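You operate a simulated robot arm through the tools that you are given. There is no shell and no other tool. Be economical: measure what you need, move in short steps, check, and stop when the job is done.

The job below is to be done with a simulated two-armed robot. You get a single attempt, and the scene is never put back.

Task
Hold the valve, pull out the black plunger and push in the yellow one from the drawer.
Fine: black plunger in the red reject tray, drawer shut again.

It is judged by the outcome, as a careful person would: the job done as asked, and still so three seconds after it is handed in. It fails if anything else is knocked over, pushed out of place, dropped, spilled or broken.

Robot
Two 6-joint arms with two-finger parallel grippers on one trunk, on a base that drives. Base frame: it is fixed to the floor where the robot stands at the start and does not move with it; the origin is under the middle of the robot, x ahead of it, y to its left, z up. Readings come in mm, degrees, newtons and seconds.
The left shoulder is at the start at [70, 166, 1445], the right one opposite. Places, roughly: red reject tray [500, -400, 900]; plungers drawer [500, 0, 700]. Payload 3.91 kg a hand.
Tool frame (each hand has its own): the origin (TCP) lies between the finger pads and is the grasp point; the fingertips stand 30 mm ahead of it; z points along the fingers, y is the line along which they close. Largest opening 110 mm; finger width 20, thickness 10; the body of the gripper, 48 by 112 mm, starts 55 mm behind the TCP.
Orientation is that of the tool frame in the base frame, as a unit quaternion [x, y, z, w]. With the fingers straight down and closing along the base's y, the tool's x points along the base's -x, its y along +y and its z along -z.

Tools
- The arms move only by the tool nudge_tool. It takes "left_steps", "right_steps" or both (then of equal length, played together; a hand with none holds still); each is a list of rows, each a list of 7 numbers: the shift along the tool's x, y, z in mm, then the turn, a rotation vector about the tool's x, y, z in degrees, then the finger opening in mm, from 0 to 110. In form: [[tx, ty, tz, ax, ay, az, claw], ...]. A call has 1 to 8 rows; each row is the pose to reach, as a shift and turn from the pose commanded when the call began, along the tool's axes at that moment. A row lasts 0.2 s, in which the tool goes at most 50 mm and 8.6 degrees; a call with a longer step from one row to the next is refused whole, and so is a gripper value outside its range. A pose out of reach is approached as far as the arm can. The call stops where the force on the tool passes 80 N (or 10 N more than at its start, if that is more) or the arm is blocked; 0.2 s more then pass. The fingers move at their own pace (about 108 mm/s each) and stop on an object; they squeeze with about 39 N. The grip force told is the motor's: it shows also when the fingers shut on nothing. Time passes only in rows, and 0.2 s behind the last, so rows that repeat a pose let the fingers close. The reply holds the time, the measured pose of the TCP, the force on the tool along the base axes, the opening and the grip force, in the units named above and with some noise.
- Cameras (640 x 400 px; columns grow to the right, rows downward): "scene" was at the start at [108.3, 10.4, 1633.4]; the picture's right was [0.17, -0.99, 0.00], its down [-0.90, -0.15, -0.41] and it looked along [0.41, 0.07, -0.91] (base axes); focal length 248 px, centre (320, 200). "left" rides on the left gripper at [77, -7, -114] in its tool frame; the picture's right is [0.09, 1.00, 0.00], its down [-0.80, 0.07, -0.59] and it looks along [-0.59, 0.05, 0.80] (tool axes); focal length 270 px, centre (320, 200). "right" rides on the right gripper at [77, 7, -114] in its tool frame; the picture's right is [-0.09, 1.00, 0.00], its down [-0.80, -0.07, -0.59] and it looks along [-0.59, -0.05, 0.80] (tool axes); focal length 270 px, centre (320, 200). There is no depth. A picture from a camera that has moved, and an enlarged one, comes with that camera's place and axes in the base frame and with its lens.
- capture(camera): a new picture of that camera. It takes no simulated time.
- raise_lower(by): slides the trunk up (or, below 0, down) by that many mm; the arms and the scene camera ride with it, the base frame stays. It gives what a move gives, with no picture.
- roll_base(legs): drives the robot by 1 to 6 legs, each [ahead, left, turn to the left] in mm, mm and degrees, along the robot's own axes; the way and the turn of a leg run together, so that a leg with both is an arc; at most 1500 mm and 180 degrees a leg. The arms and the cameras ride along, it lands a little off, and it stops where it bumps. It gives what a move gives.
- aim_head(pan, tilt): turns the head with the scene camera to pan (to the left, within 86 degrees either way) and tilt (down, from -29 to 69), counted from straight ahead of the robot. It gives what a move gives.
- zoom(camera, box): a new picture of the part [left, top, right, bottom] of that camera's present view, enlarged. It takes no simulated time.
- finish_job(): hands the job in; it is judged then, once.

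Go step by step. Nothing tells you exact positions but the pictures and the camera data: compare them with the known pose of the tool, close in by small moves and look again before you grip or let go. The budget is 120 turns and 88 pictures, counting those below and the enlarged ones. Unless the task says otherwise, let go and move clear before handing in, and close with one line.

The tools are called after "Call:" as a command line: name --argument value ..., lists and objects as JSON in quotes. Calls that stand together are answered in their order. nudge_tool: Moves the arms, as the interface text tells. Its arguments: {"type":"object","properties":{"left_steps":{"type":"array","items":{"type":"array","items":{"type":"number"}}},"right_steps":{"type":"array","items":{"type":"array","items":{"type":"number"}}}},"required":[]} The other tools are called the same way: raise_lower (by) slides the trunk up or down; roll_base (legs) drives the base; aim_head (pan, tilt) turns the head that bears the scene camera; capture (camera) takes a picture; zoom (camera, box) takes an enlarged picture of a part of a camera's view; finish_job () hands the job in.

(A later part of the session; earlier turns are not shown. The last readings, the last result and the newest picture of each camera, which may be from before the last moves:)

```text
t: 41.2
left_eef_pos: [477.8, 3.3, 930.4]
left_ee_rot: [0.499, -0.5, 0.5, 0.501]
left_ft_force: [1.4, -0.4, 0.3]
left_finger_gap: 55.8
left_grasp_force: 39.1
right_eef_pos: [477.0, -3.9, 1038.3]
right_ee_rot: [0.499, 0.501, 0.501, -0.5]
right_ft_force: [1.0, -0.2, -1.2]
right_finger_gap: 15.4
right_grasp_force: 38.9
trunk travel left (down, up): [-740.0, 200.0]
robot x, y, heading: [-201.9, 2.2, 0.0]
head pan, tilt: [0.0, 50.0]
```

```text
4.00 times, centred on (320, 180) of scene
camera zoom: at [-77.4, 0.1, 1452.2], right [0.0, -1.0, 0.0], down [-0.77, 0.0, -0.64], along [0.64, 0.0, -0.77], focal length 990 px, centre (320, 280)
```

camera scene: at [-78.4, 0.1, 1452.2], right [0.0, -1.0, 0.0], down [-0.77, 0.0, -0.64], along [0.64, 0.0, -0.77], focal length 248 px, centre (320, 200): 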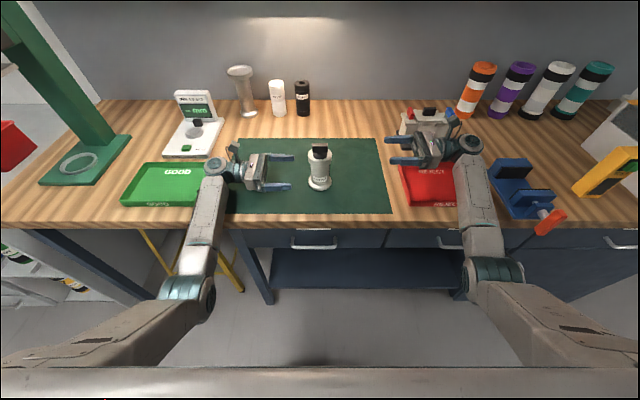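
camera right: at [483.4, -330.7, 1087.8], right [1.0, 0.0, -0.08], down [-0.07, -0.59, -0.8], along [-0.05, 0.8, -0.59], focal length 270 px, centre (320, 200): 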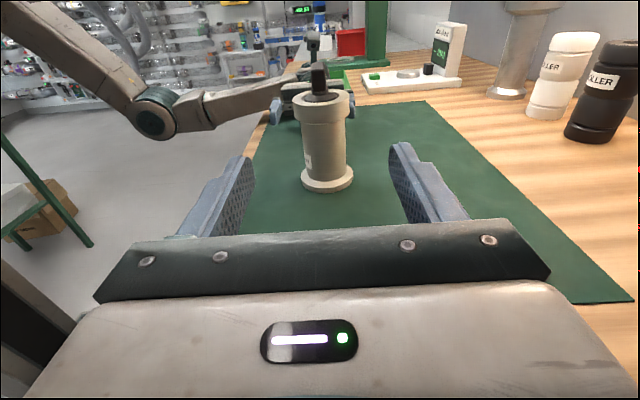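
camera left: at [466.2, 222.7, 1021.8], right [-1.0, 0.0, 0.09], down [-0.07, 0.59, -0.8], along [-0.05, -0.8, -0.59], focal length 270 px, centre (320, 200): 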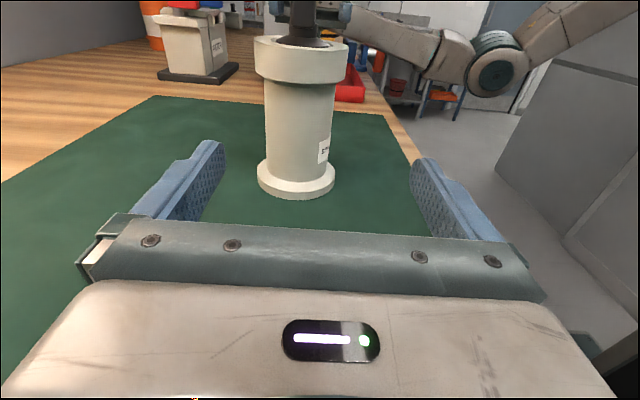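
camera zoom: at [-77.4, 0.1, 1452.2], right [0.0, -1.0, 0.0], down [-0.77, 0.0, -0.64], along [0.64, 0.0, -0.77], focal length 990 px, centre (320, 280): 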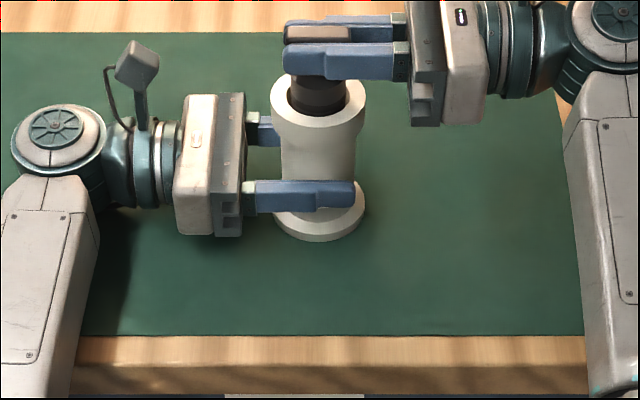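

It is sliding out (black cylinder emerging). Continuing upward.

Call:
nudge_tool --right_steps '[[10, 0, 0, 0, 0, 0, 0], [20, 0, 0, 0, 0, 0, 0], [30, 0, 0, 0, 0, 0, 0], [40, 0, 0, 0, 0, 0, 0], [50, 0, 0, 0, 0, 0, 0]]'

Call:
capture --camera "scene"

Call:
capture --camera "left"

```text
t: 42.4
left_eef_pos: [477.4, 3.3, 930.8]
left_ee_rot: [0.499, -0.5, 0.5, 0.5]
left_ft_force: [1.2, 0.0, -0.4]
left_finger_gap: 55.7
left_grasp_force: 39.1
right_eef_pos: [477.4, -5.5, 1086.2]
right_ee_rot: [0.499, 0.501, 0.5, -0.5]
right_ft_force: [-0.2, 0.4, -1.8]
right_finger_gap: 15.5
right_grasp_force: 39.4
trunk travel left (down, up): [-740.0, 200.0]
robot x, y, heading: [-205.8, 0.6, -0.1]
head pan, tilt: [0.0, 50.0]
```

```text
56 pictures are left
camera scene: at [-77.5, 0.0, 1452.1], right [0.0, -1.0, 0.0], down [-0.77, 0.0, -0.64], along [0.64, 0.0, -0.77], focal length 248 px, centre (320, 200)
```

scene: 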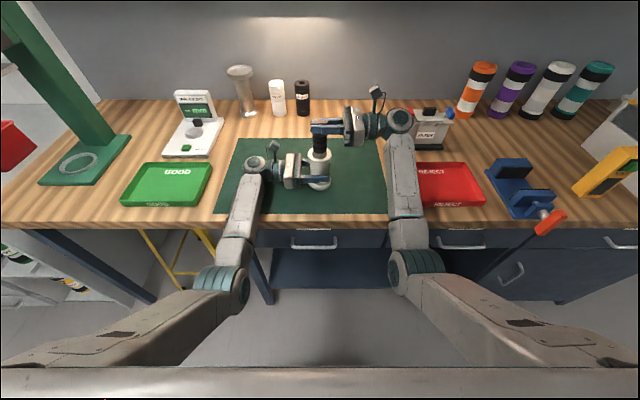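

```text
55 pictures are left
camera left: at [484.8, 116.6, 1008.1], right [-1.0, 0.0, 0.09], down [-0.07, 0.59, -0.8], along [-0.05, -0.8, -0.59], focal length 270 px, centre (320, 200)
```

left: 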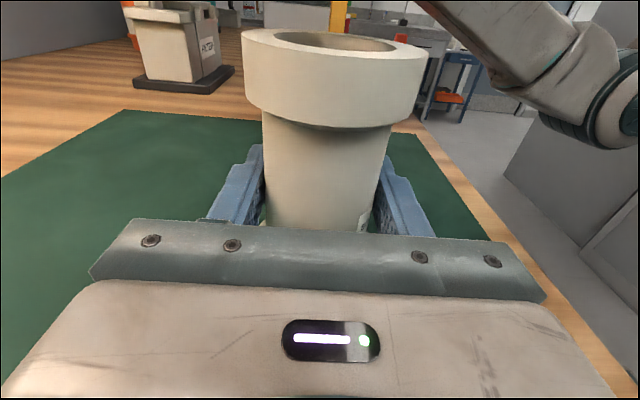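

Call:
zoom --camera "scene" --box '[260, 95, 420, 195]'

```text
4.00 times, centred on (340, 145) of scene
camera zoom: at [-77.5, 0.0, 1452.1], right [0.0, -1.0, 0.0], down [-0.77, 0.0, -0.64], along [0.64, 0.0, -0.77], focal length 990 px, centre (240, 420)
```

zoom: 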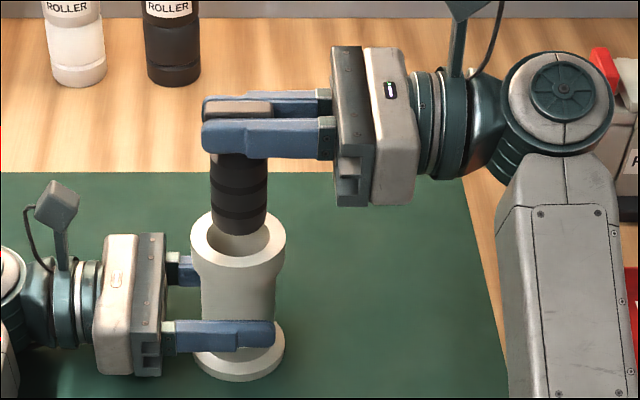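

The plunger is out (its bottom ~78 mm below the TCP). I'll raise it, then swing it toward the red tray, turning the hand to point forward so the wrist stays clear of the blue vise.

Call:
nudge_tool --right_steps '[[25, 0, 0, 0, 0, 0, 0], [25, 0, -25, -8.5, 0, 0, 0], [25, 0, -50, -17, 0, 0, 0], [25, 0, -80, -25.5, 0, 0, 0], [25, 0, -105, -34, 0, 0, 0], [25, 0, -130, -42.5, 0, 0, 0], [25, 0, -155, -51, 0, 0, 0], [25, 0, -182, -59.5, 0, 0, 0]]'

Call:
capture --camera "scene"

```text
t: 44.2
left_eef_pos: [477.5, 3.2, 931.1]
left_ee_rot: [-0.5, 0.501, -0.499, -0.5]
left_ft_force: [-0.9, -0.4, -0.8]
left_finger_gap: 55.9
left_grasp_force: 38.9
right_eef_pos: [476.9, -187.0, 1112.3]
right_ee_rot: [0.681, 0.185, 0.683, -0.186]
right_ft_force: [-0.2, 0.5, -1.2]
right_finger_gap: 15.3
right_grasp_force: 38.9
trunk travel left (down, up): [-740.0, 200.0]
robot x, y, heading: [-203.9, -0.1, -0.3]
head pan, tilt: [0.0, 50.0]
```

```text
53 pictures are left
camera scene: at [-77.5, -0.3, 1452.1], right [0.0, -1.0, 0.0], down [-0.77, 0.0, -0.64], along [0.64, 0.0, -0.77], focal length 248 px, centre (320, 200)
```

scene: 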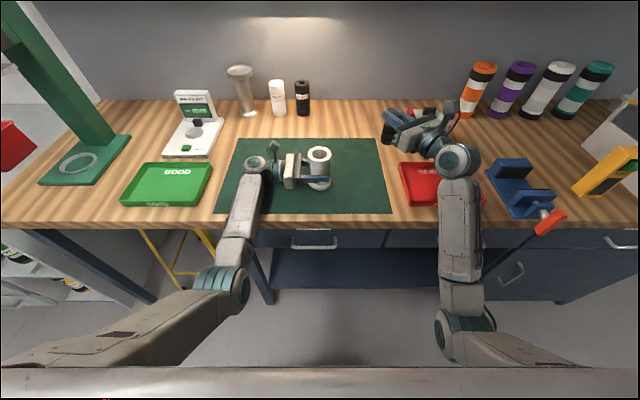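

Call:
nudge_tool --right_steps '[[0, 33, -22, 0, 0, 0, 0], [0, 66, -44, 0, 0, 0, 0], [0, 99, -66, 0, 0, 0, 0], [0, 131, -89, 0, 0, 0, 0], [-30, 131, -89, 0, 0, 0, 0], [-60, 131, -89, 0, 0, 0, 0], [-90, 131, -89, 0, 0, 0, 0]]'

Call:
capture --camera "scene"

Call:
capture --camera "right"

```text
t: 45.8
left_eef_pos: [476.7, 2.6, 930.5]
left_ee_rot: [0.5, -0.5, 0.5, 0.5]
left_ft_force: [0.8, 0.1, 0.3]
left_finger_gap: 55.8
left_grasp_force: 39.1
right_eef_pos: [468.3, -345.5, 1021.6]
right_ee_rot: [0.681, 0.186, 0.683, -0.185]
right_ft_force: [-0.6, -0.1, -1.2]
right_finger_gap: 15.3
right_grasp_force: 39.2
trunk travel left (down, up): [-740.0, 200.0]
robot x, y, heading: [-205.3, -0.9, -0.1]
head pan, tilt: [0.0, 50.0]
```

```text
52 pictures are left
camera scene: at [-77.4, -0.1, 1452.1], right [0.0, -1.0, 0.0], down [-0.77, 0.0, -0.64], along [0.64, 0.0, -0.77], focal length 248 px, centre (320, 200)
```

scene: 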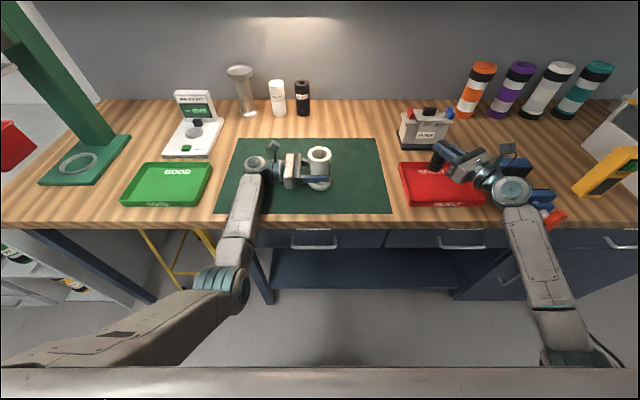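

```text
51 pictures are left
camera right: at [372.4, -408.7, 1097.8], right [0.51, -0.86, -0.09], down [-0.55, -0.24, -0.8], along [0.67, 0.45, -0.59], focal length 270 px, centre (320, 200)
```

right: 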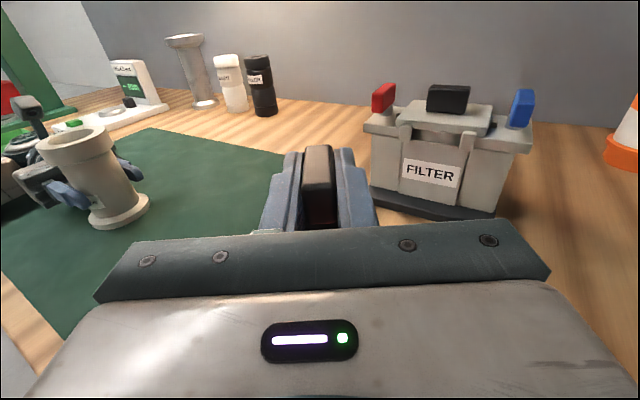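

Plunger hangs over the tray. Lowering close to the tray floor.

Call:
nudge_tool --right_steps '[[-20, 0, 0, 0, 0, 0, 0], [-40, 0, 0, 0, 0, 0, 0], [-56, 0, 0, 0, 0, 0, 0]]'

Call:
zoom --camera "scene" --box '[380, 120, 540, 220]'

```text
t: 46.6
left_eef_pos: [476.8, 3.5, 929.4]
left_ee_rot: [-0.5, 0.5, -0.5, -0.5]
left_ft_force: [-1.0, 1.2, -0.7]
left_finger_gap: 55.6
left_grasp_force: 38.6
right_eef_pos: [466.6, -344.6, 964.2]
right_ee_rot: [0.681, 0.186, 0.684, -0.185]
right_ft_force: [-0.2, 0.0, -1.9]
right_finger_gap: 15.3
right_grasp_force: 39.2
trunk travel left (down, up): [-740.0, 200.0]
robot x, y, heading: [-202.4, -1.6, 0.2]
head pan, tilt: [0.0, 50.0]
```

```text
4.00 times, centred on (460, 170) of scene
camera zoom: at [-77.4, -0.1, 1452.1], right [0.0, -1.0, 0.0], down [-0.77, 0.0, -0.64], along [0.64, 0.0, -0.77], focal length 990 px, centre (-240, 320)
```

zoom: 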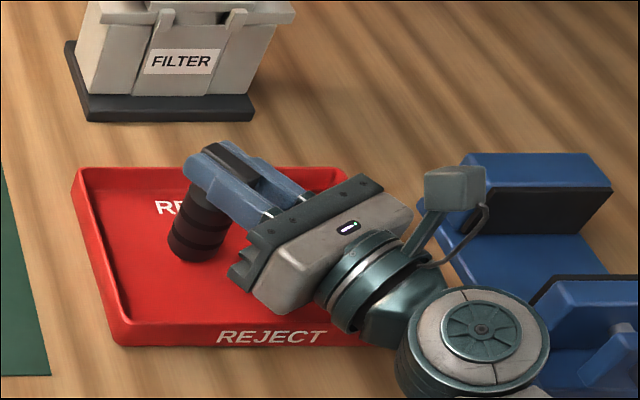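

Call:
nudge_tool --right_steps '[[-3, 0, 0, 0, 0, 0, 0], [-5, 0, 0, 0, 0, 0, 0], [-7, 0, 0, 0, 0, 0, 0]]'

Call:
zoom --camera "scene" --box '[400, 140, 480, 190]'

```text
t: 47.4
left_eef_pos: [476.3, 3.8, 931.3]
left_ee_rot: [0.499, -0.501, 0.499, 0.501]
left_ft_force: [1.8, -0.6, -0.1]
left_finger_gap: 55.4
left_grasp_force: 39.4
right_eef_pos: [467.0, -343.5, 962.7]
right_ee_rot: [0.68, 0.186, 0.685, -0.184]
right_ft_force: [2.4, -2.5, 12.9]
right_finger_gap: 15.6
right_grasp_force: 39.4
trunk travel left (down, up): [-740.0, 200.0]
robot x, y, heading: [-202.6, -0.5, 0.0]
head pan, tilt: [0.0, 50.0]
```

```text
8.00 times, centred on (440, 165) of scene
camera zoom: at [-78.6, 0.5, 1452.4], right [0.0, -1.0, 0.0], down [-0.77, 0.0, -0.64], along [0.64, 0.0, -0.77], focal length 1980 px, centre (-640, 480)
```

zoom: 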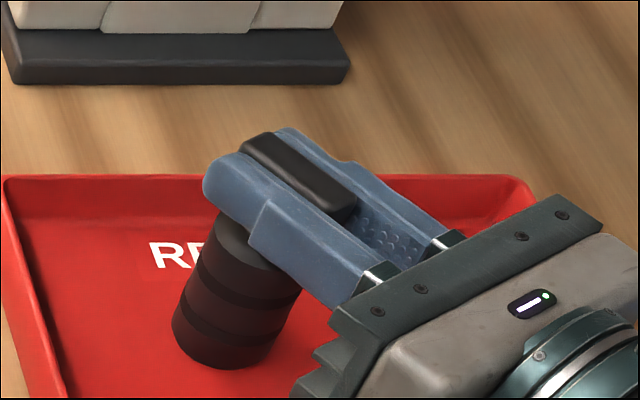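

Plunger touches the tray floor (13 N). Easing off 1 mm, releasing and backing straight away.

Call:
nudge_tool --right_steps '[[1, 0, 0, 0, 0, 0, 0], [1, 0, 0, 0, 0, 0, 30], [1, 0, 0, 0, 0, 0, 50], [1, 0, 0, 0, 0, 0, 50], [1, 0, -25, 0, 0, 0, 50], [1, 0, -50, 0, 0, 0, 50], [1, 0, -75, 0, 0, 0, 50], [40, 0, -75, 0, 0, 0, 50]]'

Call:
capture --camera "scene"

```text
t: 49.2
left_eef_pos: [478.8, 3.7, 930.0]
left_ee_rot: [-0.499, 0.501, -0.499, -0.501]
left_ft_force: [-0.1, 0.9, 0.1]
left_finger_gap: 55.8
left_grasp_force: 38.7
right_eef_pos: [400.6, -383.5, 1000.2]
right_ee_rot: [0.681, 0.187, 0.683, -0.186]
right_ft_force: [0.1, 0.5, 0.1]
right_finger_gap: 50.2
right_grasp_force: 0.1
trunk travel left (down, up): [-740.0, 200.0]
robot x, y, heading: [-201.9, 4.0, 0.2]
head pan, tilt: [0.0, 50.0]
```

```text
48 pictures are left
camera scene: at [-77.4, 0.3, 1452.1], right [0.0, -1.0, 0.0], down [-0.77, 0.0, -0.64], along [0.64, 0.0, -0.77], focal length 248 px, centre (320, 200)
```

scene: 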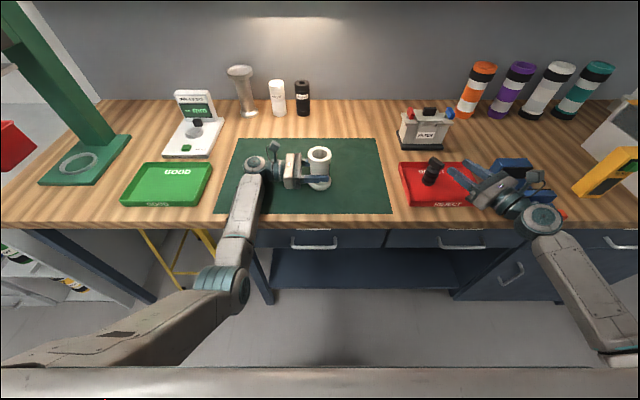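

Black plunger stands in the reject tray. Now I release the valve, back the base off, and prepare the left hand for the drawer handle.

Call:
nudge_tool --left_steps '[[0, 0, 0, 0, 0, 0, 110], [0, 0, 0, 0, 0, 0, 110], [0, 0, -40, 0, 0, 0, 110], [0, 0, -80, 0, 0, 0, 110], [0, 0, -110, 0, 0, 0, 110]]'

Call:
zoom --camera "scene" --box '[260, 200, 420, 300]'

Call:
roll_base --legs '[[-350, 0, 0]]'

Call:
nudge_tool --left_steps '[[0, 0, 0, 8.5, 0, 0, 80], [0, 0, 0, 17, 0, 0, 80], [0, 0, 0, 25.5, 0, 0, 80], [0, 0, 0, 34, 0, 0, 80], [0, 0, 0, 42.5, 0, 0, 80], [0, 0, 0, 51, 0, 0, 80], [0, 0, 0, 59.5, 0, 0, 80], [0, 0, 0, 68, 0, 0, 80]]'

Call:
nudge_tool --left_steps '[[0, 0, 0, 8, 0, 0, 80], [0, 0, 0, 16, 0, 0, 80], [0, 0, 0, 22, 0, 0, 80]]'

Call:
zoom --camera "scene" --box '[220, 100, 420, 225]'

```text
t: 50.4
left_eef_pos: [477.0, 113.0, 933.1]
left_ee_rot: [-0.5, 0.5, -0.5, -0.5]
left_ft_force: [0.9, 1.0, -0.6]
left_finger_gap: 109.9
left_grasp_force: 0.0
right_eef_pos: [400.9, -382.8, 999.5]
right_ee_rot: [0.681, 0.187, 0.683, -0.186]
right_ft_force: [-0.6, 0.5, 0.2]
right_finger_gap: 50.0
right_grasp_force: 0.1
trunk travel left (down, up): [-740.0, 200.0]
robot x, y, heading: [-196.6, 1.8, -0.1]
head pan, tilt: [0.0, 50.0]
```

```text
4.00 times, centred on (340, 250) of scene
camera zoom: at [-77.7, 0.8, 1452.1], right [0.0, -1.0, 0.0], down [-0.77, 0.0, -0.64], along [0.64, 0.0, -0.77], focal length 990 px, centre (240, 0)
```

zoom: 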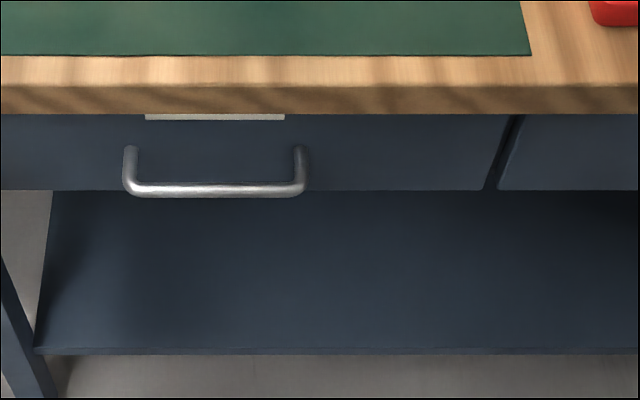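

```text
t: 52.6
left_eef_pos: [128.3, 113.4, 931.9]
left_ee_rot: [0.499, -0.5, 0.5, 0.501]
left_ft_force: [0.6, 0.0, -0.3]
left_finger_gap: 110.1
left_grasp_force: 0.0
right_eef_pos: [50.5, -384.1, 1000.7]
right_ee_rot: [0.681, 0.185, 0.684, -0.185]
right_ft_force: [-0.5, -0.3, 0.2]
right_finger_gap: 50.3
right_grasp_force: 0.1
trunk travel left (down, up): [-740.0, 200.0]
robot x, y, heading: [-556.5, 2.5, -0.3]
head pan, tilt: [0.0, 50.0]
```

```text
t: 54.5
left_eef_pos: [127.0, 111.5, 932.3]
left_ee_rot: [0.694, -0.135, 0.695, 0.134]
left_ft_force: [0.4, -0.2, -0.7]
left_finger_gap: 79.8
left_grasp_force: 0.0
right_eef_pos: [50.4, -385.4, 1000.1]
right_ee_rot: [0.681, 0.186, 0.684, -0.186]
right_ft_force: [-0.1, -0.7, -0.3]
right_finger_gap: 50.0
right_grasp_force: 0.0
trunk travel left (down, up): [-740.0, 200.0]
robot x, y, heading: [-556.5, -0.1, -0.1]
head pan, tilt: [0.0, 50.0]
```

```text
t: 55.2
left_eef_pos: [131.2, 146.3, 927.9]
left_ee_rot: [0.703, -0.027, 0.71, -0.033]
left_ft_force: [-0.1, 0.7, 0.5]
left_finger_gap: 80.1
left_grasp_force: 0.0
right_eef_pos: [50.6, -382.2, 1001.4]
right_ee_rot: [0.681, 0.187, 0.683, -0.185]
right_ft_force: [0.5, 0.1, 0.2]
right_finger_gap: 50.1
right_grasp_force: 0.0
trunk travel left (down, up): [-740.0, 200.0]
robot x, y, heading: [-557.0, 0.9, 0.2]
head pan, tilt: [0.0, 50.0]
```

```text
3.20 times, centred on (320, 162) of scene
camera zoom: at [-428.3, 1.5, 1452.1], right [0.0, -1.0, 0.0], down [-0.77, 0.0, -0.64], along [0.64, 0.0, -0.77], focal length 792 px, centre (320, 320)
```

zoom: 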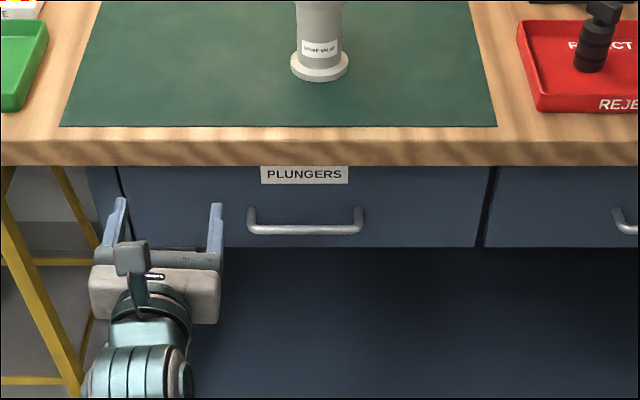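

Triangulated: handle bar at about [312, 20, 744], drawer front at x≈353. I'll roll the left hand 90° so its fingers close vertically.

Call:
nudge_tool --left_steps '[[0, 0, 0, 0, 0, 8.5, 80], [0, 0, 0, 0, 0, 17, 80], [0, 0, 0, 0, 0, 25.5, 80], [0, 0, 0, 0, 0, 34, 80], [0, 0, 0, 0, 0, 42.5, 80], [0, 0, 0, 0, 0, 51, 80], [0, 0, 0, 0, 0, 59.5, 80], [0, 0, 0, 0, 0, 68, 80]]'

Call:
nudge_tool --left_steps '[[0, 0, 0, 0, 0, 8, 80], [0, 0, 0, 0, 0, 16, 80], [0, 0, 0, 0, 0, 22, 80], [0, 0, 0, 0, 0, 22, 80]]'

```text
t: 57.0
left_eef_pos: [128.5, 146.3, 923.5]
left_ee_rot: [0.569, -0.418, 0.567, -0.424]
left_ft_force: [-0.2, 0.8, -0.8]
left_finger_gap: 80.0
left_grasp_force: 0.0
right_eef_pos: [50.2, -384.1, 998.9]
right_ee_rot: [0.681, 0.186, 0.683, -0.185]
right_ft_force: [0.4, -0.2, 0.1]
right_finger_gap: 49.7
right_grasp_force: 0.0
trunk travel left (down, up): [-740.0, 200.0]
robot x, y, heading: [-559.6, 3.1, -0.2]
head pan, tilt: [0.0, 50.0]
```

```text
t: 58.0
left_eef_pos: [128.1, 146.5, 922.4]
left_ee_rot: [-0.481, 0.518, -0.476, 0.523]
left_ft_force: [-0.5, 0.1, -0.6]
left_finger_gap: 80.0
left_grasp_force: 0.0
right_eef_pos: [49.8, -384.7, 1000.5]
right_ee_rot: [0.681, 0.186, 0.683, -0.185]
right_ft_force: [-0.2, 1.3, 0.3]
right_finger_gap: 50.1
right_grasp_force: 0.1
trunk travel left (down, up): [-740.0, 200.0]
robot x, y, heading: [-554.9, 2.7, -0.1]
head pan, tilt: [0.0, 50.0]
```

Call:
nudge_tool --left_steps '[[25, 35, 0, 0, 0, -4.8, 80], [50, 71, 0, 0, 0, -4.8, 80], [75, 107, 0, 0, 0, -4.8, 80], [100, 142, 0, 0, 0, -4.8, 80], [126, 178, 0, 0, 0, -4.8, 80]]'

Call:
capture --camera "scene"

Call:
capture --camera "left"

```text
t: 58.7
left_eef_pos: [132.9, 129.4, 847.3]
left_ee_rot: [0.505, -0.495, 0.501, -0.499]
left_ft_force: [1.0, -0.4, 0.2]
left_finger_gap: 80.0
left_grasp_force: 0.0
left hand out of reach, approached as far as the arm can: row 2, 3
right_eef_pos: [50.6, -384.4, 999.5]
right_ee_rot: [0.681, 0.187, 0.683, -0.186]
right_ft_force: [0.6, 0.3, 0.3]
right_finger_gap: 50.2
right_grasp_force: 0.1
trunk travel left (down, up): [-740.0, 200.0]
robot x, y, heading: [-552.5, -1.1, -0.2]
head pan, tilt: [0.0, 50.0]
stopped in row 3 (left hand): the arm was blocked; the commanded pose is now the measured one
```

```text
45 pictures are left
camera scene: at [-428.7, 0.2, 1452.1], right [0.0, -1.0, 0.0], down [-0.77, 0.0, -0.64], along [0.64, 0.0, -0.77], focal length 248 px, centre (320, 200)
```

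scene: 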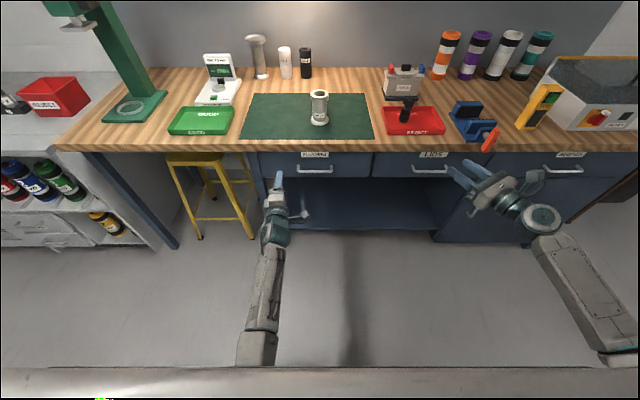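

```text
44 pictures are left
camera left: at [19.7, 49.7, 855.0], right [0.0, -0.1, -0.99], down [-0.6, 0.8, -0.08], along [0.8, 0.6, -0.06], focal length 270 px, centre (320, 200)
```

left: 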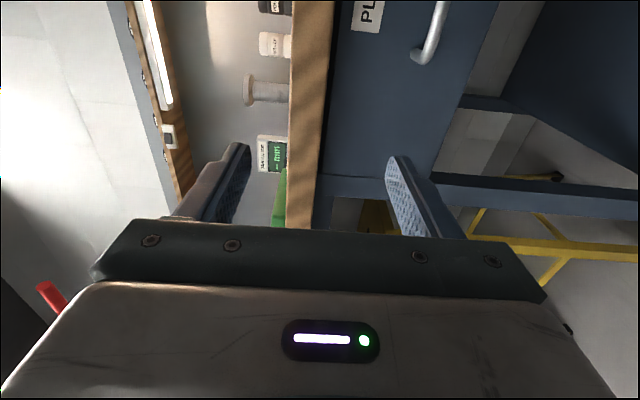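

The forward-pointing wrist hits a limit this low; lowering the trunk another 250 mm should level the forearm for the handle.

Call:
raise_lower --by -250

Call:
nudge_tool --left_steps '[[25, -35, 0, 0, 0, 0, 80], [50, -70, 0, 0, 0, 0, 80], [75, -105, 0, 0, 0, 0, 80], [109, -140, 0, 0, 0, 0, 80], [109, -147, 0, 0, 0, 0, 80]]' --right_steps '[[40, 0, 0, 0, 0, 0, 50], [80, 0, 0, 0, 0, 0, 50], [120, 0, 0, 0, 0, 0, 50], [150, 0, 0, 0, 0, 0, 50], [150, 0, 0, 0, 0, 0, 50]]'

```text
t: 61.3
left_eef_pos: [133.8, 127.8, 597.3]
left_ee_rot: [0.504, -0.495, 0.502, -0.499]
left_ft_force: [0.0, 0.4, 0.0]
left_finger_gap: 79.9
left_grasp_force: 0.0
right_eef_pos: [49.4, -383.6, 750.3]
right_ee_rot: [0.681, 0.185, 0.683, -0.185]
right_ft_force: [0.6, -0.4, 0.2]
right_finger_gap: 49.9
right_grasp_force: 0.0
trunk travel left (down, up): [-490.0, 450.0]
robot x, y, heading: [-554.2, 1.4, 0.1]
head pan, tilt: [0.0, 50.0]
```

```text
t: 62.0
left_eef_pos: [132.6, 145.2, 644.0]
left_ee_rot: [-0.474, 0.532, -0.452, 0.536]
left_ft_force: [0.0, 0.6, 0.4]
left_finger_gap: 79.9
left_grasp_force: 0.1
left hand out of reach, approached as far as the arm can: row 3
right_eef_pos: [50.6, -383.3, 844.3]
right_ee_rot: [0.681, 0.186, 0.683, -0.185]
right_ft_force: [0.6, 0.2, -0.4]
right_finger_gap: 50.0
right_grasp_force: 0.1
trunk travel left (down, up): [-490.0, 450.0]
robot x, y, heading: [-558.7, -0.9, -0.1]
head pan, tilt: [0.0, 50.0]
stopped in row 3 (left hand): the arm was blocked; the commanded pose is now the measured one
```

The left wrist is limited in y when pointing forward, so rather than reach right I'll raise it where it is comfortable (y≈165) and shift the base sideways to line up with the handle.

Call:
nudge_tool --left_steps '[[-10, 0, 0, 0, 0, -3, 80], [-20, -20, 0, 0, 0, -8, 80], [-25, -50, 0, 0, 0, -8, 80], [-25, -80, 0, 0, 0, -8, 80], [-25, -100, 0, 0, 0, -8, 80]]'

```text
t: 63.2
left_eef_pos: [131.9, 163.8, 735.3]
left_ee_rot: [0.509, -0.507, 0.477, -0.506]
left_ft_force: [-0.3, -0.4, 0.1]
left_finger_gap: 80.0
left_grasp_force: 0.1
right_eef_pos: [49.3, -383.6, 844.8]
right_ee_rot: [0.681, 0.187, 0.683, -0.186]
right_ft_force: [-0.5, -0.7, 0.2]
right_finger_gap: 50.0
right_grasp_force: 0.0
trunk travel left (down, up): [-490.0, 450.0]
robot x, y, heading: [-555.1, -1.8, 0.1]
head pan, tilt: [0.0, 50.0]
```

Call:
roll_base --legs '[[0, -144, 0], [100, 0, 0]]'

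Call:
capture --camera "scene"

Call:
capture --camera "left"

```text
t: 65.3
left_eef_pos: [234.1, 18.4, 741.1]
left_ee_rot: [-0.508, 0.504, -0.479, 0.509]
left_ft_force: [0.3, -0.8, 0.5]
left_finger_gap: 79.9
left_grasp_force: 0.0
right_eef_pos: [151.2, -529.8, 843.3]
right_ee_rot: [0.681, 0.187, 0.683, -0.186]
right_ft_force: [0.3, -0.5, -0.1]
right_finger_gap: 50.1
right_grasp_force: 0.1
trunk travel left (down, up): [-490.0, 450.0]
robot x, y, heading: [-456.2, -147.2, -0.1]
head pan, tilt: [0.0, 50.0]
```

```text
43 pictures are left
camera scene: at [-327.4, -145.4, 1202.0], right [0.0, -1.0, 0.0], down [-0.77, 0.0, -0.64], along [0.64, 0.0, -0.77], focal length 248 px, centre (320, 200)
```

scene: 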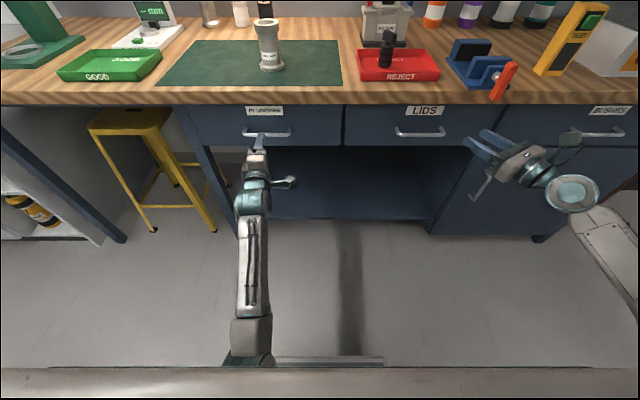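

```text
42 pictures are left
camera left: at [123.6, -63.7, 748.6], right [-0.02, -0.06, -1.0], down [-0.62, 0.78, -0.04], along [0.78, 0.62, -0.06], focal length 270 px, centre (320, 200)
```

left: 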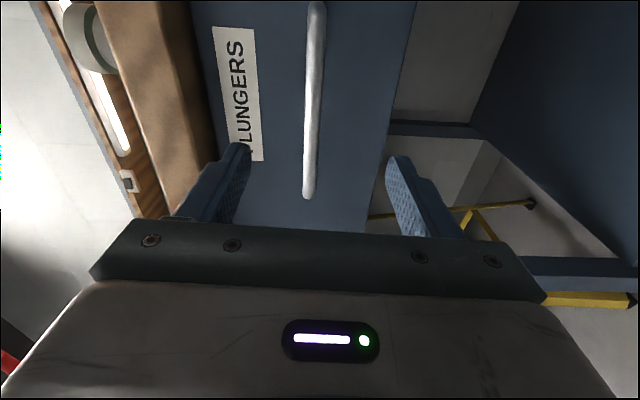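

The bar sits midway between the fingers. Advancing onto it and closing.

Call:
nudge_tool --left_steps '[[0, 0, 25, 0, 0, 0, 80], [0, 0, 50, 0, 0, 0, 80], [0, 0, 76, 0, 0, 0, 80], [0, 0, 76, 0, 0, 0, 40], [0, 0, 76, 0, 0, 0, 0], [0, 0, 76, 0, 0, 0, 0]]'

Call:
capture --camera "left"

```text
t: 66.7
left_eef_pos: [308.4, 19.5, 745.8]
left_ee_rot: [-0.506, 0.5, -0.483, 0.511]
left_ft_force: [5.0, 1.7, 17.9]
left_finger_gap: 12.0
left_grasp_force: 44.9
right_eef_pos: [146.6, -531.0, 846.4]
right_ee_rot: [0.68, 0.186, 0.684, -0.185]
right_ft_force: [-0.8, -0.5, -0.1]
right_finger_gap: 50.1
right_grasp_force: 0.1
trunk travel left (down, up): [-490.0, 450.0]
robot x, y, heading: [-456.5, -148.4, -0.1]
head pan, tilt: [0.0, 50.0]
```

```text
41 pictures are left
camera left: at [197.6, -61.0, 751.9], right [-0.01, -0.06, -1.0], down [-0.62, 0.78, -0.04], along [0.78, 0.62, -0.05], focal length 270 px, centre (320, 200)
```

left: 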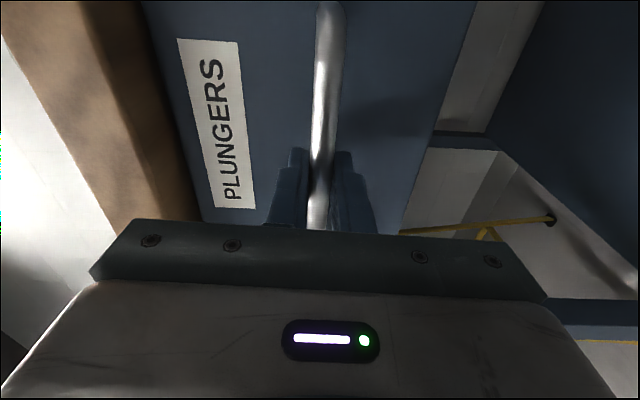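

Handle gripped (12 mm bar). Pulling the drawer open by backing the base gently.

Call:
roll_base --legs '[[-120, 0, 0], [-100, 0, 0]]'

Call:
capture --camera "scene"

```text
t: 68.7
left_eef_pos: [87.3, 21.6, 744.8]
left_ee_rot: [-0.505, 0.502, -0.481, 0.511]
left_ft_force: [1.5, 1.7, 25.2]
left_finger_gap: 11.8
left_grasp_force: 45.0
right_eef_pos: [-74.4, -530.0, 847.7]
right_ee_rot: [0.68, 0.187, 0.685, -0.186]
right_ft_force: [-0.8, -0.8, 0.2]
right_finger_gap: 50.2
right_grasp_force: 0.1
trunk travel left (down, up): [-490.0, 450.0]
robot x, y, heading: [-674.4, -143.2, 0.0]
head pan, tilt: [0.0, 50.0]
```

```text
40 pictures are left
camera scene: at [-554.1, -145.8, 1202.8], right [0.0, -1.0, 0.0], down [-0.76, 0.0, -0.65], along [0.65, 0.0, -0.76], focal length 248 px, centre (320, 200)
```

scene: 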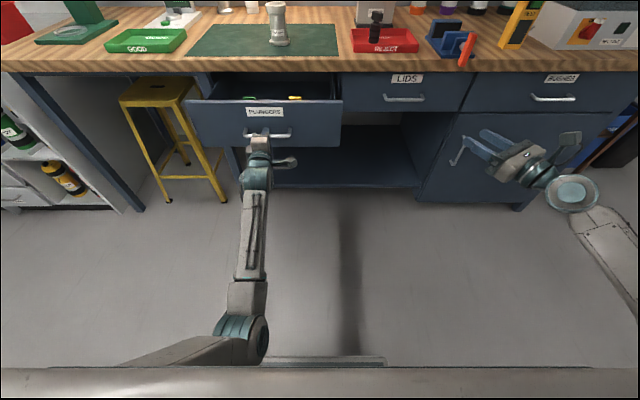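

The drawer is open about 220 mm. I'll look inside.

Call:
zoom --camera "scene" --box '[180, 60, 360, 172]'

```text
3.56 times, centred on (270, 116) of scene
camera zoom: at [-554.1, -145.8, 1202.8], right [0.0, -1.0, 0.0], down [-0.76, 0.0, -0.65], along [0.65, 0.0, -0.76], focal length 880 px, centre (498, 499)
```

zoom: 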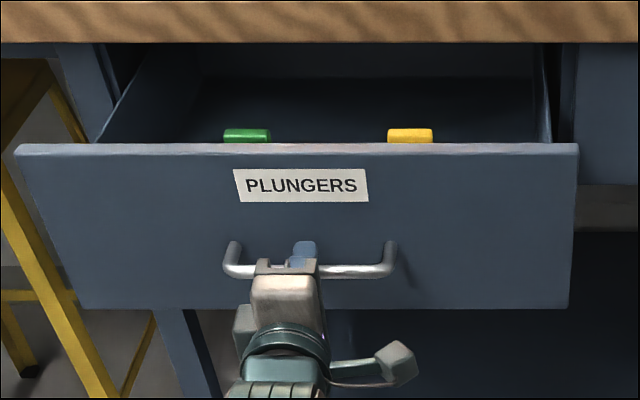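

Green and yellow plungers stand upright in the drawer; yellow at roughly [270, -60]. I'll open it 40 mm more for clearance from the worktop, then release and back off.

Call:
roll_base --legs '[[-45, 0, 0]]'

Call:
nudge_tool --left_steps '[[0, 0, 0, 0, 0, 0, 40], [0, 0, 0, 0, 0, 0, 80], [0, 0, 0, 0, 0, 0, 80], [0, 0, -30, 0, 0, 0, 80], [0, 0, -60, 0, 0, 0, 80]]'

Call:
roll_base --legs '[[-100, 0, 0]]'

Call:
raise_lower --by 450

Call:
capture --camera "scene"

```text
t: 69.6
left_eef_pos: [43.0, 21.7, 745.0]
left_ee_rot: [-0.505, 0.502, -0.481, 0.511]
left_ft_force: [1.8, -4.4, 15.3]
left_finger_gap: 11.8
left_grasp_force: 45.7
right_eef_pos: [-118.5, -530.3, 846.8]
right_ee_rot: [0.68, 0.186, 0.685, -0.185]
right_ft_force: [0.5, 0.2, -0.5]
right_finger_gap: 50.2
right_grasp_force: 0.1
trunk travel left (down, up): [-490.0, 450.0]
robot x, y, heading: [-720.9, -143.1, -0.3]
head pan, tilt: [0.0, 50.0]
```

```text
t: 70.8
left_eef_pos: [-15.7, 19.7, 744.6]
left_ee_rot: [-0.506, 0.501, -0.481, 0.511]
left_ft_force: [-0.1, 0.2, -0.3]
left_finger_gap: 80.1
left_grasp_force: 0.2
right_eef_pos: [-114.9, -529.8, 844.9]
right_ee_rot: [0.681, 0.186, 0.684, -0.185]
right_ft_force: [-0.2, -0.4, -0.2]
right_finger_gap: 50.0
right_grasp_force: 0.0
trunk travel left (down, up): [-490.0, 450.0]
robot x, y, heading: [-719.9, -146.6, -0.1]
head pan, tilt: [0.0, 50.0]
```

```text
t: 71.9
left_eef_pos: [-69.6, 20.0, 740.7]
left_ee_rot: [-0.508, 0.501, -0.481, 0.51]
left_ft_force: [-0.1, -0.1, -0.3]
left_finger_gap: 80.1
left_grasp_force: 0.0
right_eef_pos: [-169.0, -528.9, 843.3]
right_ee_rot: [0.682, 0.186, 0.683, -0.185]
right_ft_force: [0.4, 0.1, -0.3]
right_finger_gap: 50.0
right_grasp_force: 0.1
trunk travel left (down, up): [-490.0, 450.0]
robot x, y, heading: [-774.3, -144.8, 0.0]
head pan, tilt: [0.0, 50.0]
stopped in leg 1: the robot was blocked; the commanded pose is now the measured one
```

```text
refused: 450 is not a number from -400 to 400
```

```text
38 pictures are left
camera scene: at [-647.3, -144.7, 1202.0], right [0.0, -1.0, 0.0], down [-0.77, 0.0, -0.64], along [0.64, 0.0, -0.77], focal length 248 px, centre (320, 200)
```

scene: 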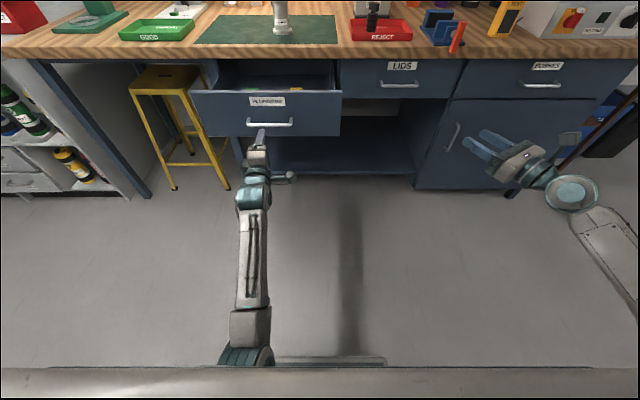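

The base touched something behind, so I'll come forward a little, raise the trunk fully, and turn both hands back: left to its side-hold pose, right to pointing down.

Call:
roll_base --legs '[[30, 0, 0]]'

Call:
raise_lower --by 400

Call:
raise_lower --by 50

Call:
nudge_tool --left_steps '[[0, 0, 0, 0, 0, -8.5, 110], [0, 0, 0, 0, 0, -17, 110], [0, 0, 0, 0, 0, -25.5, 110], [0, 0, 0, 0, 0, -34, 110], [0, 0, 0, 0, 0, -42.5, 110], [0, 0, 0, 0, 0, -51, 110], [0, 0, 0, 0, 0, -59.5, 110], [0, 0, 0, 0, 0, -68, 110]]' --right_steps '[[-40, 0, 0, 8.5, 0, 0, 80], [-80, 0, 0, 17, 0, 0, 80], [-120, 0, 0, 25.5, 0, 0, 80], [-160, 0, 0, 34, 0, 0, 80], [-200, 0, 0, 42.5, 0, 0, 80], [-240, 0, 0, 51, 0, 0, 80], [-280, 0, 0, 59.5, 0, 0, 80], [-320, 0, 0, 59.5, 0, 0, 80]]'

Call:
nudge_tool --left_steps '[[0, 0, 0, 0, 0, -8, 110], [0, 0, 0, 0, 0, -16, 110], [0, 0, 0, 0, 0, -22, 110], [0, 0, 0, 0, 0, -22, 110], [0, 0, 0, 0, 0, -22, 110], [0, 0, 0, 0, 0, -22, 110], [0, 0, 0, 0, 0, -22, 110], [0, 0, 0, 0, 0, -22, 110]]' --right_steps '[[0, 0, 0, 4.9, -4.9, -4.9, 80], [0, 0, 0, 9.8, -9.8, -9.8, 80], [0, 0, 0, 14.7, -14.7, -14.7, 80], [0, 0, 0, 19.6, -19.6, -19.6, 80], [0, 0, 0, 24.5, -24.5, -24.5, 80], [0, 0, 0, 29.4, -29.4, -29.4, 80], [0, 0, 0, 34.3, -34.3, -34.3, 80], [0, 0, 0, 39.2, -39.2, -39.2, 80]]'

```text
t: 72.7
left_eef_pos: [-39.2, 19.2, 741.0]
left_ee_rot: [-0.506, 0.502, -0.481, 0.509]
left_ft_force: [0.1, 0.2, -0.9]
left_finger_gap: 80.4
left_grasp_force: 0.0
right_eef_pos: [-139.0, -529.0, 842.9]
right_ee_rot: [0.682, 0.186, 0.683, -0.185]
right_ft_force: [0.4, 0.7, -0.8]
right_finger_gap: 50.6
right_grasp_force: 0.0
trunk travel left (down, up): [-490.0, 450.0]
robot x, y, heading: [-745.9, -145.2, 0.3]
head pan, tilt: [0.0, 50.0]
```

```text
t: 76.5
left_eef_pos: [-40.2, 20.6, 1143.2]
left_ee_rot: [-0.507, 0.502, -0.481, 0.51]
left_ft_force: [0.6, -0.1, -0.4]
left_finger_gap: 80.0
left_grasp_force: 0.2
right_eef_pos: [-140.6, -529.2, 1244.9]
right_ee_rot: [0.681, 0.187, 0.683, -0.187]
right_ft_force: [0.2, 1.1, 0.9]
right_finger_gap: 50.0
right_grasp_force: 0.1
trunk travel left (down, up): [-890.0, 50.0]
robot x, y, heading: [-743.9, -143.7, 0.0]
head pan, tilt: [0.0, 50.0]
```

```text
t: 77.5
left_eef_pos: [-39.7, 20.4, 1192.4]
left_ee_rot: [-0.507, 0.502, -0.48, 0.509]
left_ft_force: [1.2, 0.5, 0.3]
left_finger_gap: 79.9
left_grasp_force: 0.1
right_eef_pos: [-140.5, -528.8, 1293.9]
right_ee_rot: [0.682, 0.187, 0.683, -0.186]
right_ft_force: [-0.2, 0.3, -0.9]
right_finger_gap: 50.2
right_grasp_force: 0.1
trunk travel left (down, up): [-940.0, 0.0]
robot x, y, heading: [-747.7, -145.2, 0.1]
head pan, tilt: [0.0, 50.0]
```

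```text
t: 79.3
left_eef_pos: [-40.6, 19.2, 1191.8]
left_ee_rot: [0.701, -0.132, 0.684, -0.154]
left_ft_force: [-0.1, 0.5, -0.7]
left_finger_gap: 110.0
left_grasp_force: 0.2
right_eef_pos: [-144.5, -525.8, 997.9]
right_ee_rot: [0.498, 0.502, 0.5, -0.5]
right_ft_force: [-0.6, -0.5, -0.2]
right_finger_gap: 80.1
right_grasp_force: 0.1
right hand out of reach, approached as far as the arm can: row 8
trunk travel left (down, up): [-940.0, 0.0]
robot x, y, heading: [-745.8, -147.2, -0.2]
head pan, tilt: [0.0, 50.0]
```

```text
t: 81.1
left_eef_pos: [-49.1, 16.1, 1194.4]
left_ee_rot: [0.713, -0.008, 0.7, -0.021]
left_ft_force: [-0.7, -0.4, -1.0]
left_finger_gap: 110.0
left_grasp_force: 0.1
left hand out of reach, approached as far as the arm can: row 3, 4, 5, 6, 7, 8
right_eef_pos: [-94.6, -544.9, 972.7]
right_ee_rot: [0.252, 0.899, 0.253, -0.253]
right_ft_force: [0.3, -0.6, -0.5]
right_finger_gap: 79.7
right_grasp_force: 0.1
right hand out of reach, approached as far as the arm can: row 1, 2, 3, 4, 5, 6, 7, 8
trunk travel left (down, up): [-940.0, 0.0]
robot x, y, heading: [-746.0, -144.4, 0.0]
head pan, tilt: [0.0, 50.0]
```

Call:
nudge_tool --left_steps '[[-30, 0, 0, -8.5, 0, 0, 110], [-60, 0, 0, -17, 0, 0, 110], [-90, 0, 0, -25.5, 0, 0, 110], [-120, 0, 0, -34, 0, 0, 110], [-150, 0, 0, -42.5, 0, 0, 110], [-180, 0, 0, -51, 0, 0, 110], [-200, 0, 0, -59.5, 0, 0, 110], [-200, 0, 0, -68, 0, 0, 110]]' --right_steps '[[0, 0, 0, 4.4, -4.4, -4.4, 80], [0, 0, 0, 8.8, -8.8, -8.8, 80], [0, 0, 0, 13.2, -13.2, -13.2, 80], [0, 0, 0, 17.6, -17.6, -17.6, 80], [0, 0, 0, 22, -22, -22, 80], [0, 0, 0, 26.4, -26.4, -26.4, 80], [0, 0, 0, 30, -30, -30, 80], [0, 0, 0, 30, -30, -30, 80]]'

Call:
nudge_tool --left_steps '[[0, 0, 0, -8, 0, 0, 110], [0, 0, 0, -16, 0, 0, 110], [0, 0, 0, -22, 0, 0, 110], [0, 0, 0, -22, 0, 0, 110]]'

Call:
capture --camera "scene"

```text
t: 82.9
left_eef_pos: [-53.4, 19.1, 996.0]
left_ee_rot: [0.603, -0.388, 0.583, 0.382]
left_ft_force: [0.0, -0.1, 0.2]
left_finger_gap: 110.0
left_grasp_force: 0.0
right_eef_pos: [0.1, -570.1, 928.8]
right_ee_rot: [0.0, 1.0, 0.0, 0.0]
right_ft_force: [0.3, -0.2, -0.1]
right_finger_gap: 80.3
right_grasp_force: 0.1
right hand out of reach, approached as far as the arm can: row 1, 2, 3, 4, 5, 6, 7, 8
trunk travel left (down, up): [-940.0, 0.0]
robot x, y, heading: [-745.3, -148.4, -0.2]
head pan, tilt: [0.0, 50.0]
```

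```text
t: 83.9
left_eef_pos: [-54.4, 18.6, 997.0]
left_ee_rot: [0.519, -0.494, 0.497, 0.49]
left_ft_force: [-1.0, 1.2, -1.0]
left_finger_gap: 110.1
left_grasp_force: 0.1
right_eef_pos: [-2.5, -570.4, 929.6]
right_ee_rot: [0.001, 1.0, 0.0, -0.001]
right_ft_force: [-0.3, 0.8, -0.2]
right_finger_gap: 79.9
right_grasp_force: 0.1
trunk travel left (down, up): [-940.0, 0.0]
robot x, y, heading: [-744.6, -144.4, -0.1]
head pan, tilt: [0.0, 50.0]
```

```text
37 pictures are left
camera scene: at [-619.5, -144.9, 1652.2], right [0.0, -1.0, 0.0], down [-0.77, 0.0, -0.64], along [0.64, 0.0, -0.77], focal length 248 px, centre (320, 200)
```

scene: 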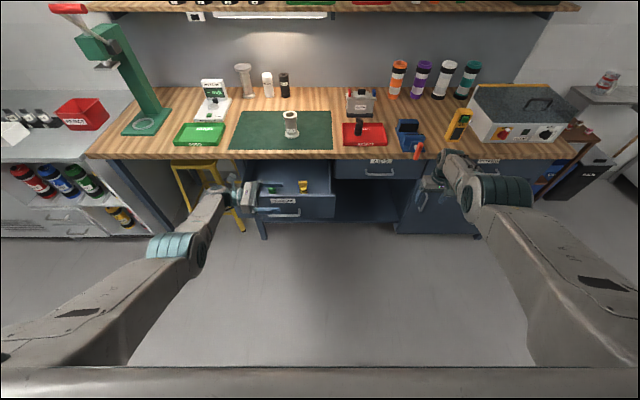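

Call:
zoom --camera "scene" --box '[240, 150, 360, 225]'

```text
5.33 times, centred on (300, 188) of scene
camera zoom: at [-619.5, -144.9, 1652.2], right [0.0, -1.0, 0.0], down [-0.77, 0.0, -0.64], along [0.64, 0.0, -0.77], focal length 1320 px, centre (427, 267)
```

zoom: 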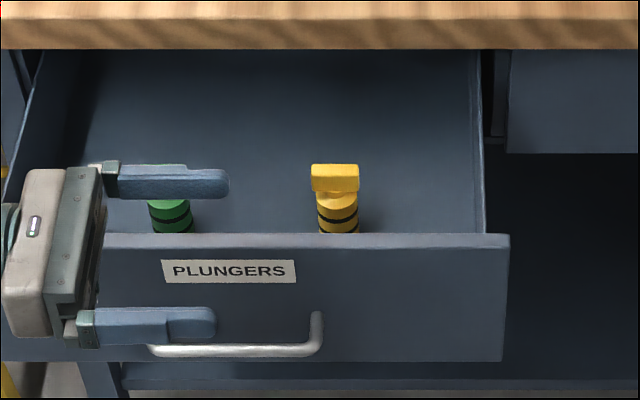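

Yellow plunger's tab is at about [200, -63], top z≈799. I'll tuck the right hand in, then drive to robot pose about [-345, 0].

Call:
nudge_tool --right_steps '[[36, 28, 0, 0, 0, 0, 80], [72, 56, 0, 0, 0, 0, 80], [108, 84, 0, 0, 0, 0, 80], [144, 112, 0, 0, 0, 0, 80], [180, 140, 0, 0, 0, 0, 80], [216, 170, 0, 0, 0, 0, 80], [250, 200, 0, 0, 0, 0, 80]]'

Call:
roll_base --legs '[[0, 145, 0], [400, 0, 0]]'

Call:
capture --camera "scene"

Call:
capture --camera "right"

```text
t: 85.5
left_eef_pos: [-54.0, 19.8, 996.2]
left_ee_rot: [0.519, -0.493, 0.498, 0.49]
left_ft_force: [-0.2, 0.0, 0.7]
left_finger_gap: 109.9
left_grasp_force: 0.0
right_eef_pos: [-55.0, -370.5, 796.8]
right_ee_rot: [0.001, 1.0, 0.0, 0.001]
right_ft_force: [1.3, -0.7, -0.2]
right_finger_gap: 79.7
right_grasp_force: 0.2
right hand out of reach, approached as far as the arm can: row 1, 2, 3, 4, 5, 6, 7
trunk travel left (down, up): [-940.0, 0.0]
robot x, y, heading: [-745.3, -146.4, -0.1]
head pan, tilt: [0.0, 50.0]
```

```text
t: 88.6
left_eef_pos: [289.3, 159.0, 995.1]
left_ee_rot: [0.517, -0.495, 0.496, 0.492]
left_ft_force: [0.5, -0.2, 0.6]
left_finger_gap: 110.0
left_grasp_force: 0.0
right_eef_pos: [278.4, -229.0, 790.7]
right_ee_rot: [0.001, 1.0, 0.001, -0.009]
right_ft_force: [-4.2, -2.2, 0.3]
right_finger_gap: 79.8
right_grasp_force: 0.0
trunk travel left (down, up): [-940.0, 0.0]
robot x, y, heading: [-399.7, -0.2, -0.3]
head pan, tilt: [0.0, 50.0]
stopped in leg 2: the force on the tool passed its limit (the readings are from after the stop); the commanded pose is now the measured one
```

```text
35 pictures are left
camera scene: at [-276.3, -1.0, 1652.0], right [-0.01, -1.0, 0.0], down [-0.77, 0.0, -0.64], along [0.64, 0.0, -0.77], focal length 248 px, centre (320, 200)
```

scene: 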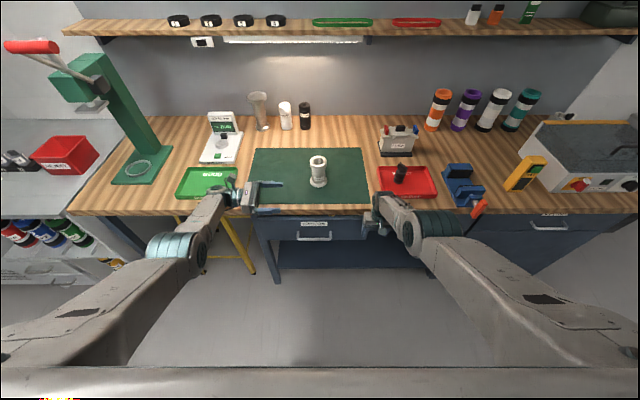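

```text
34 pictures are left
camera right: at [204.2, -222.1, 907.4], right [0.09, 1.0, 0.0], down [0.81, -0.07, 0.58], along [0.58, -0.05, -0.82], focal length 270 px, centre (320, 200)
```

right: 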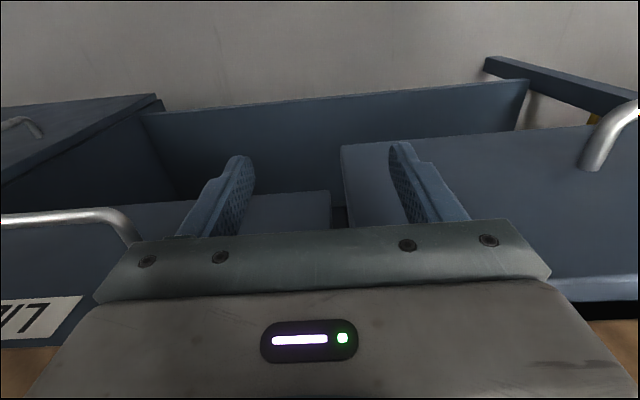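

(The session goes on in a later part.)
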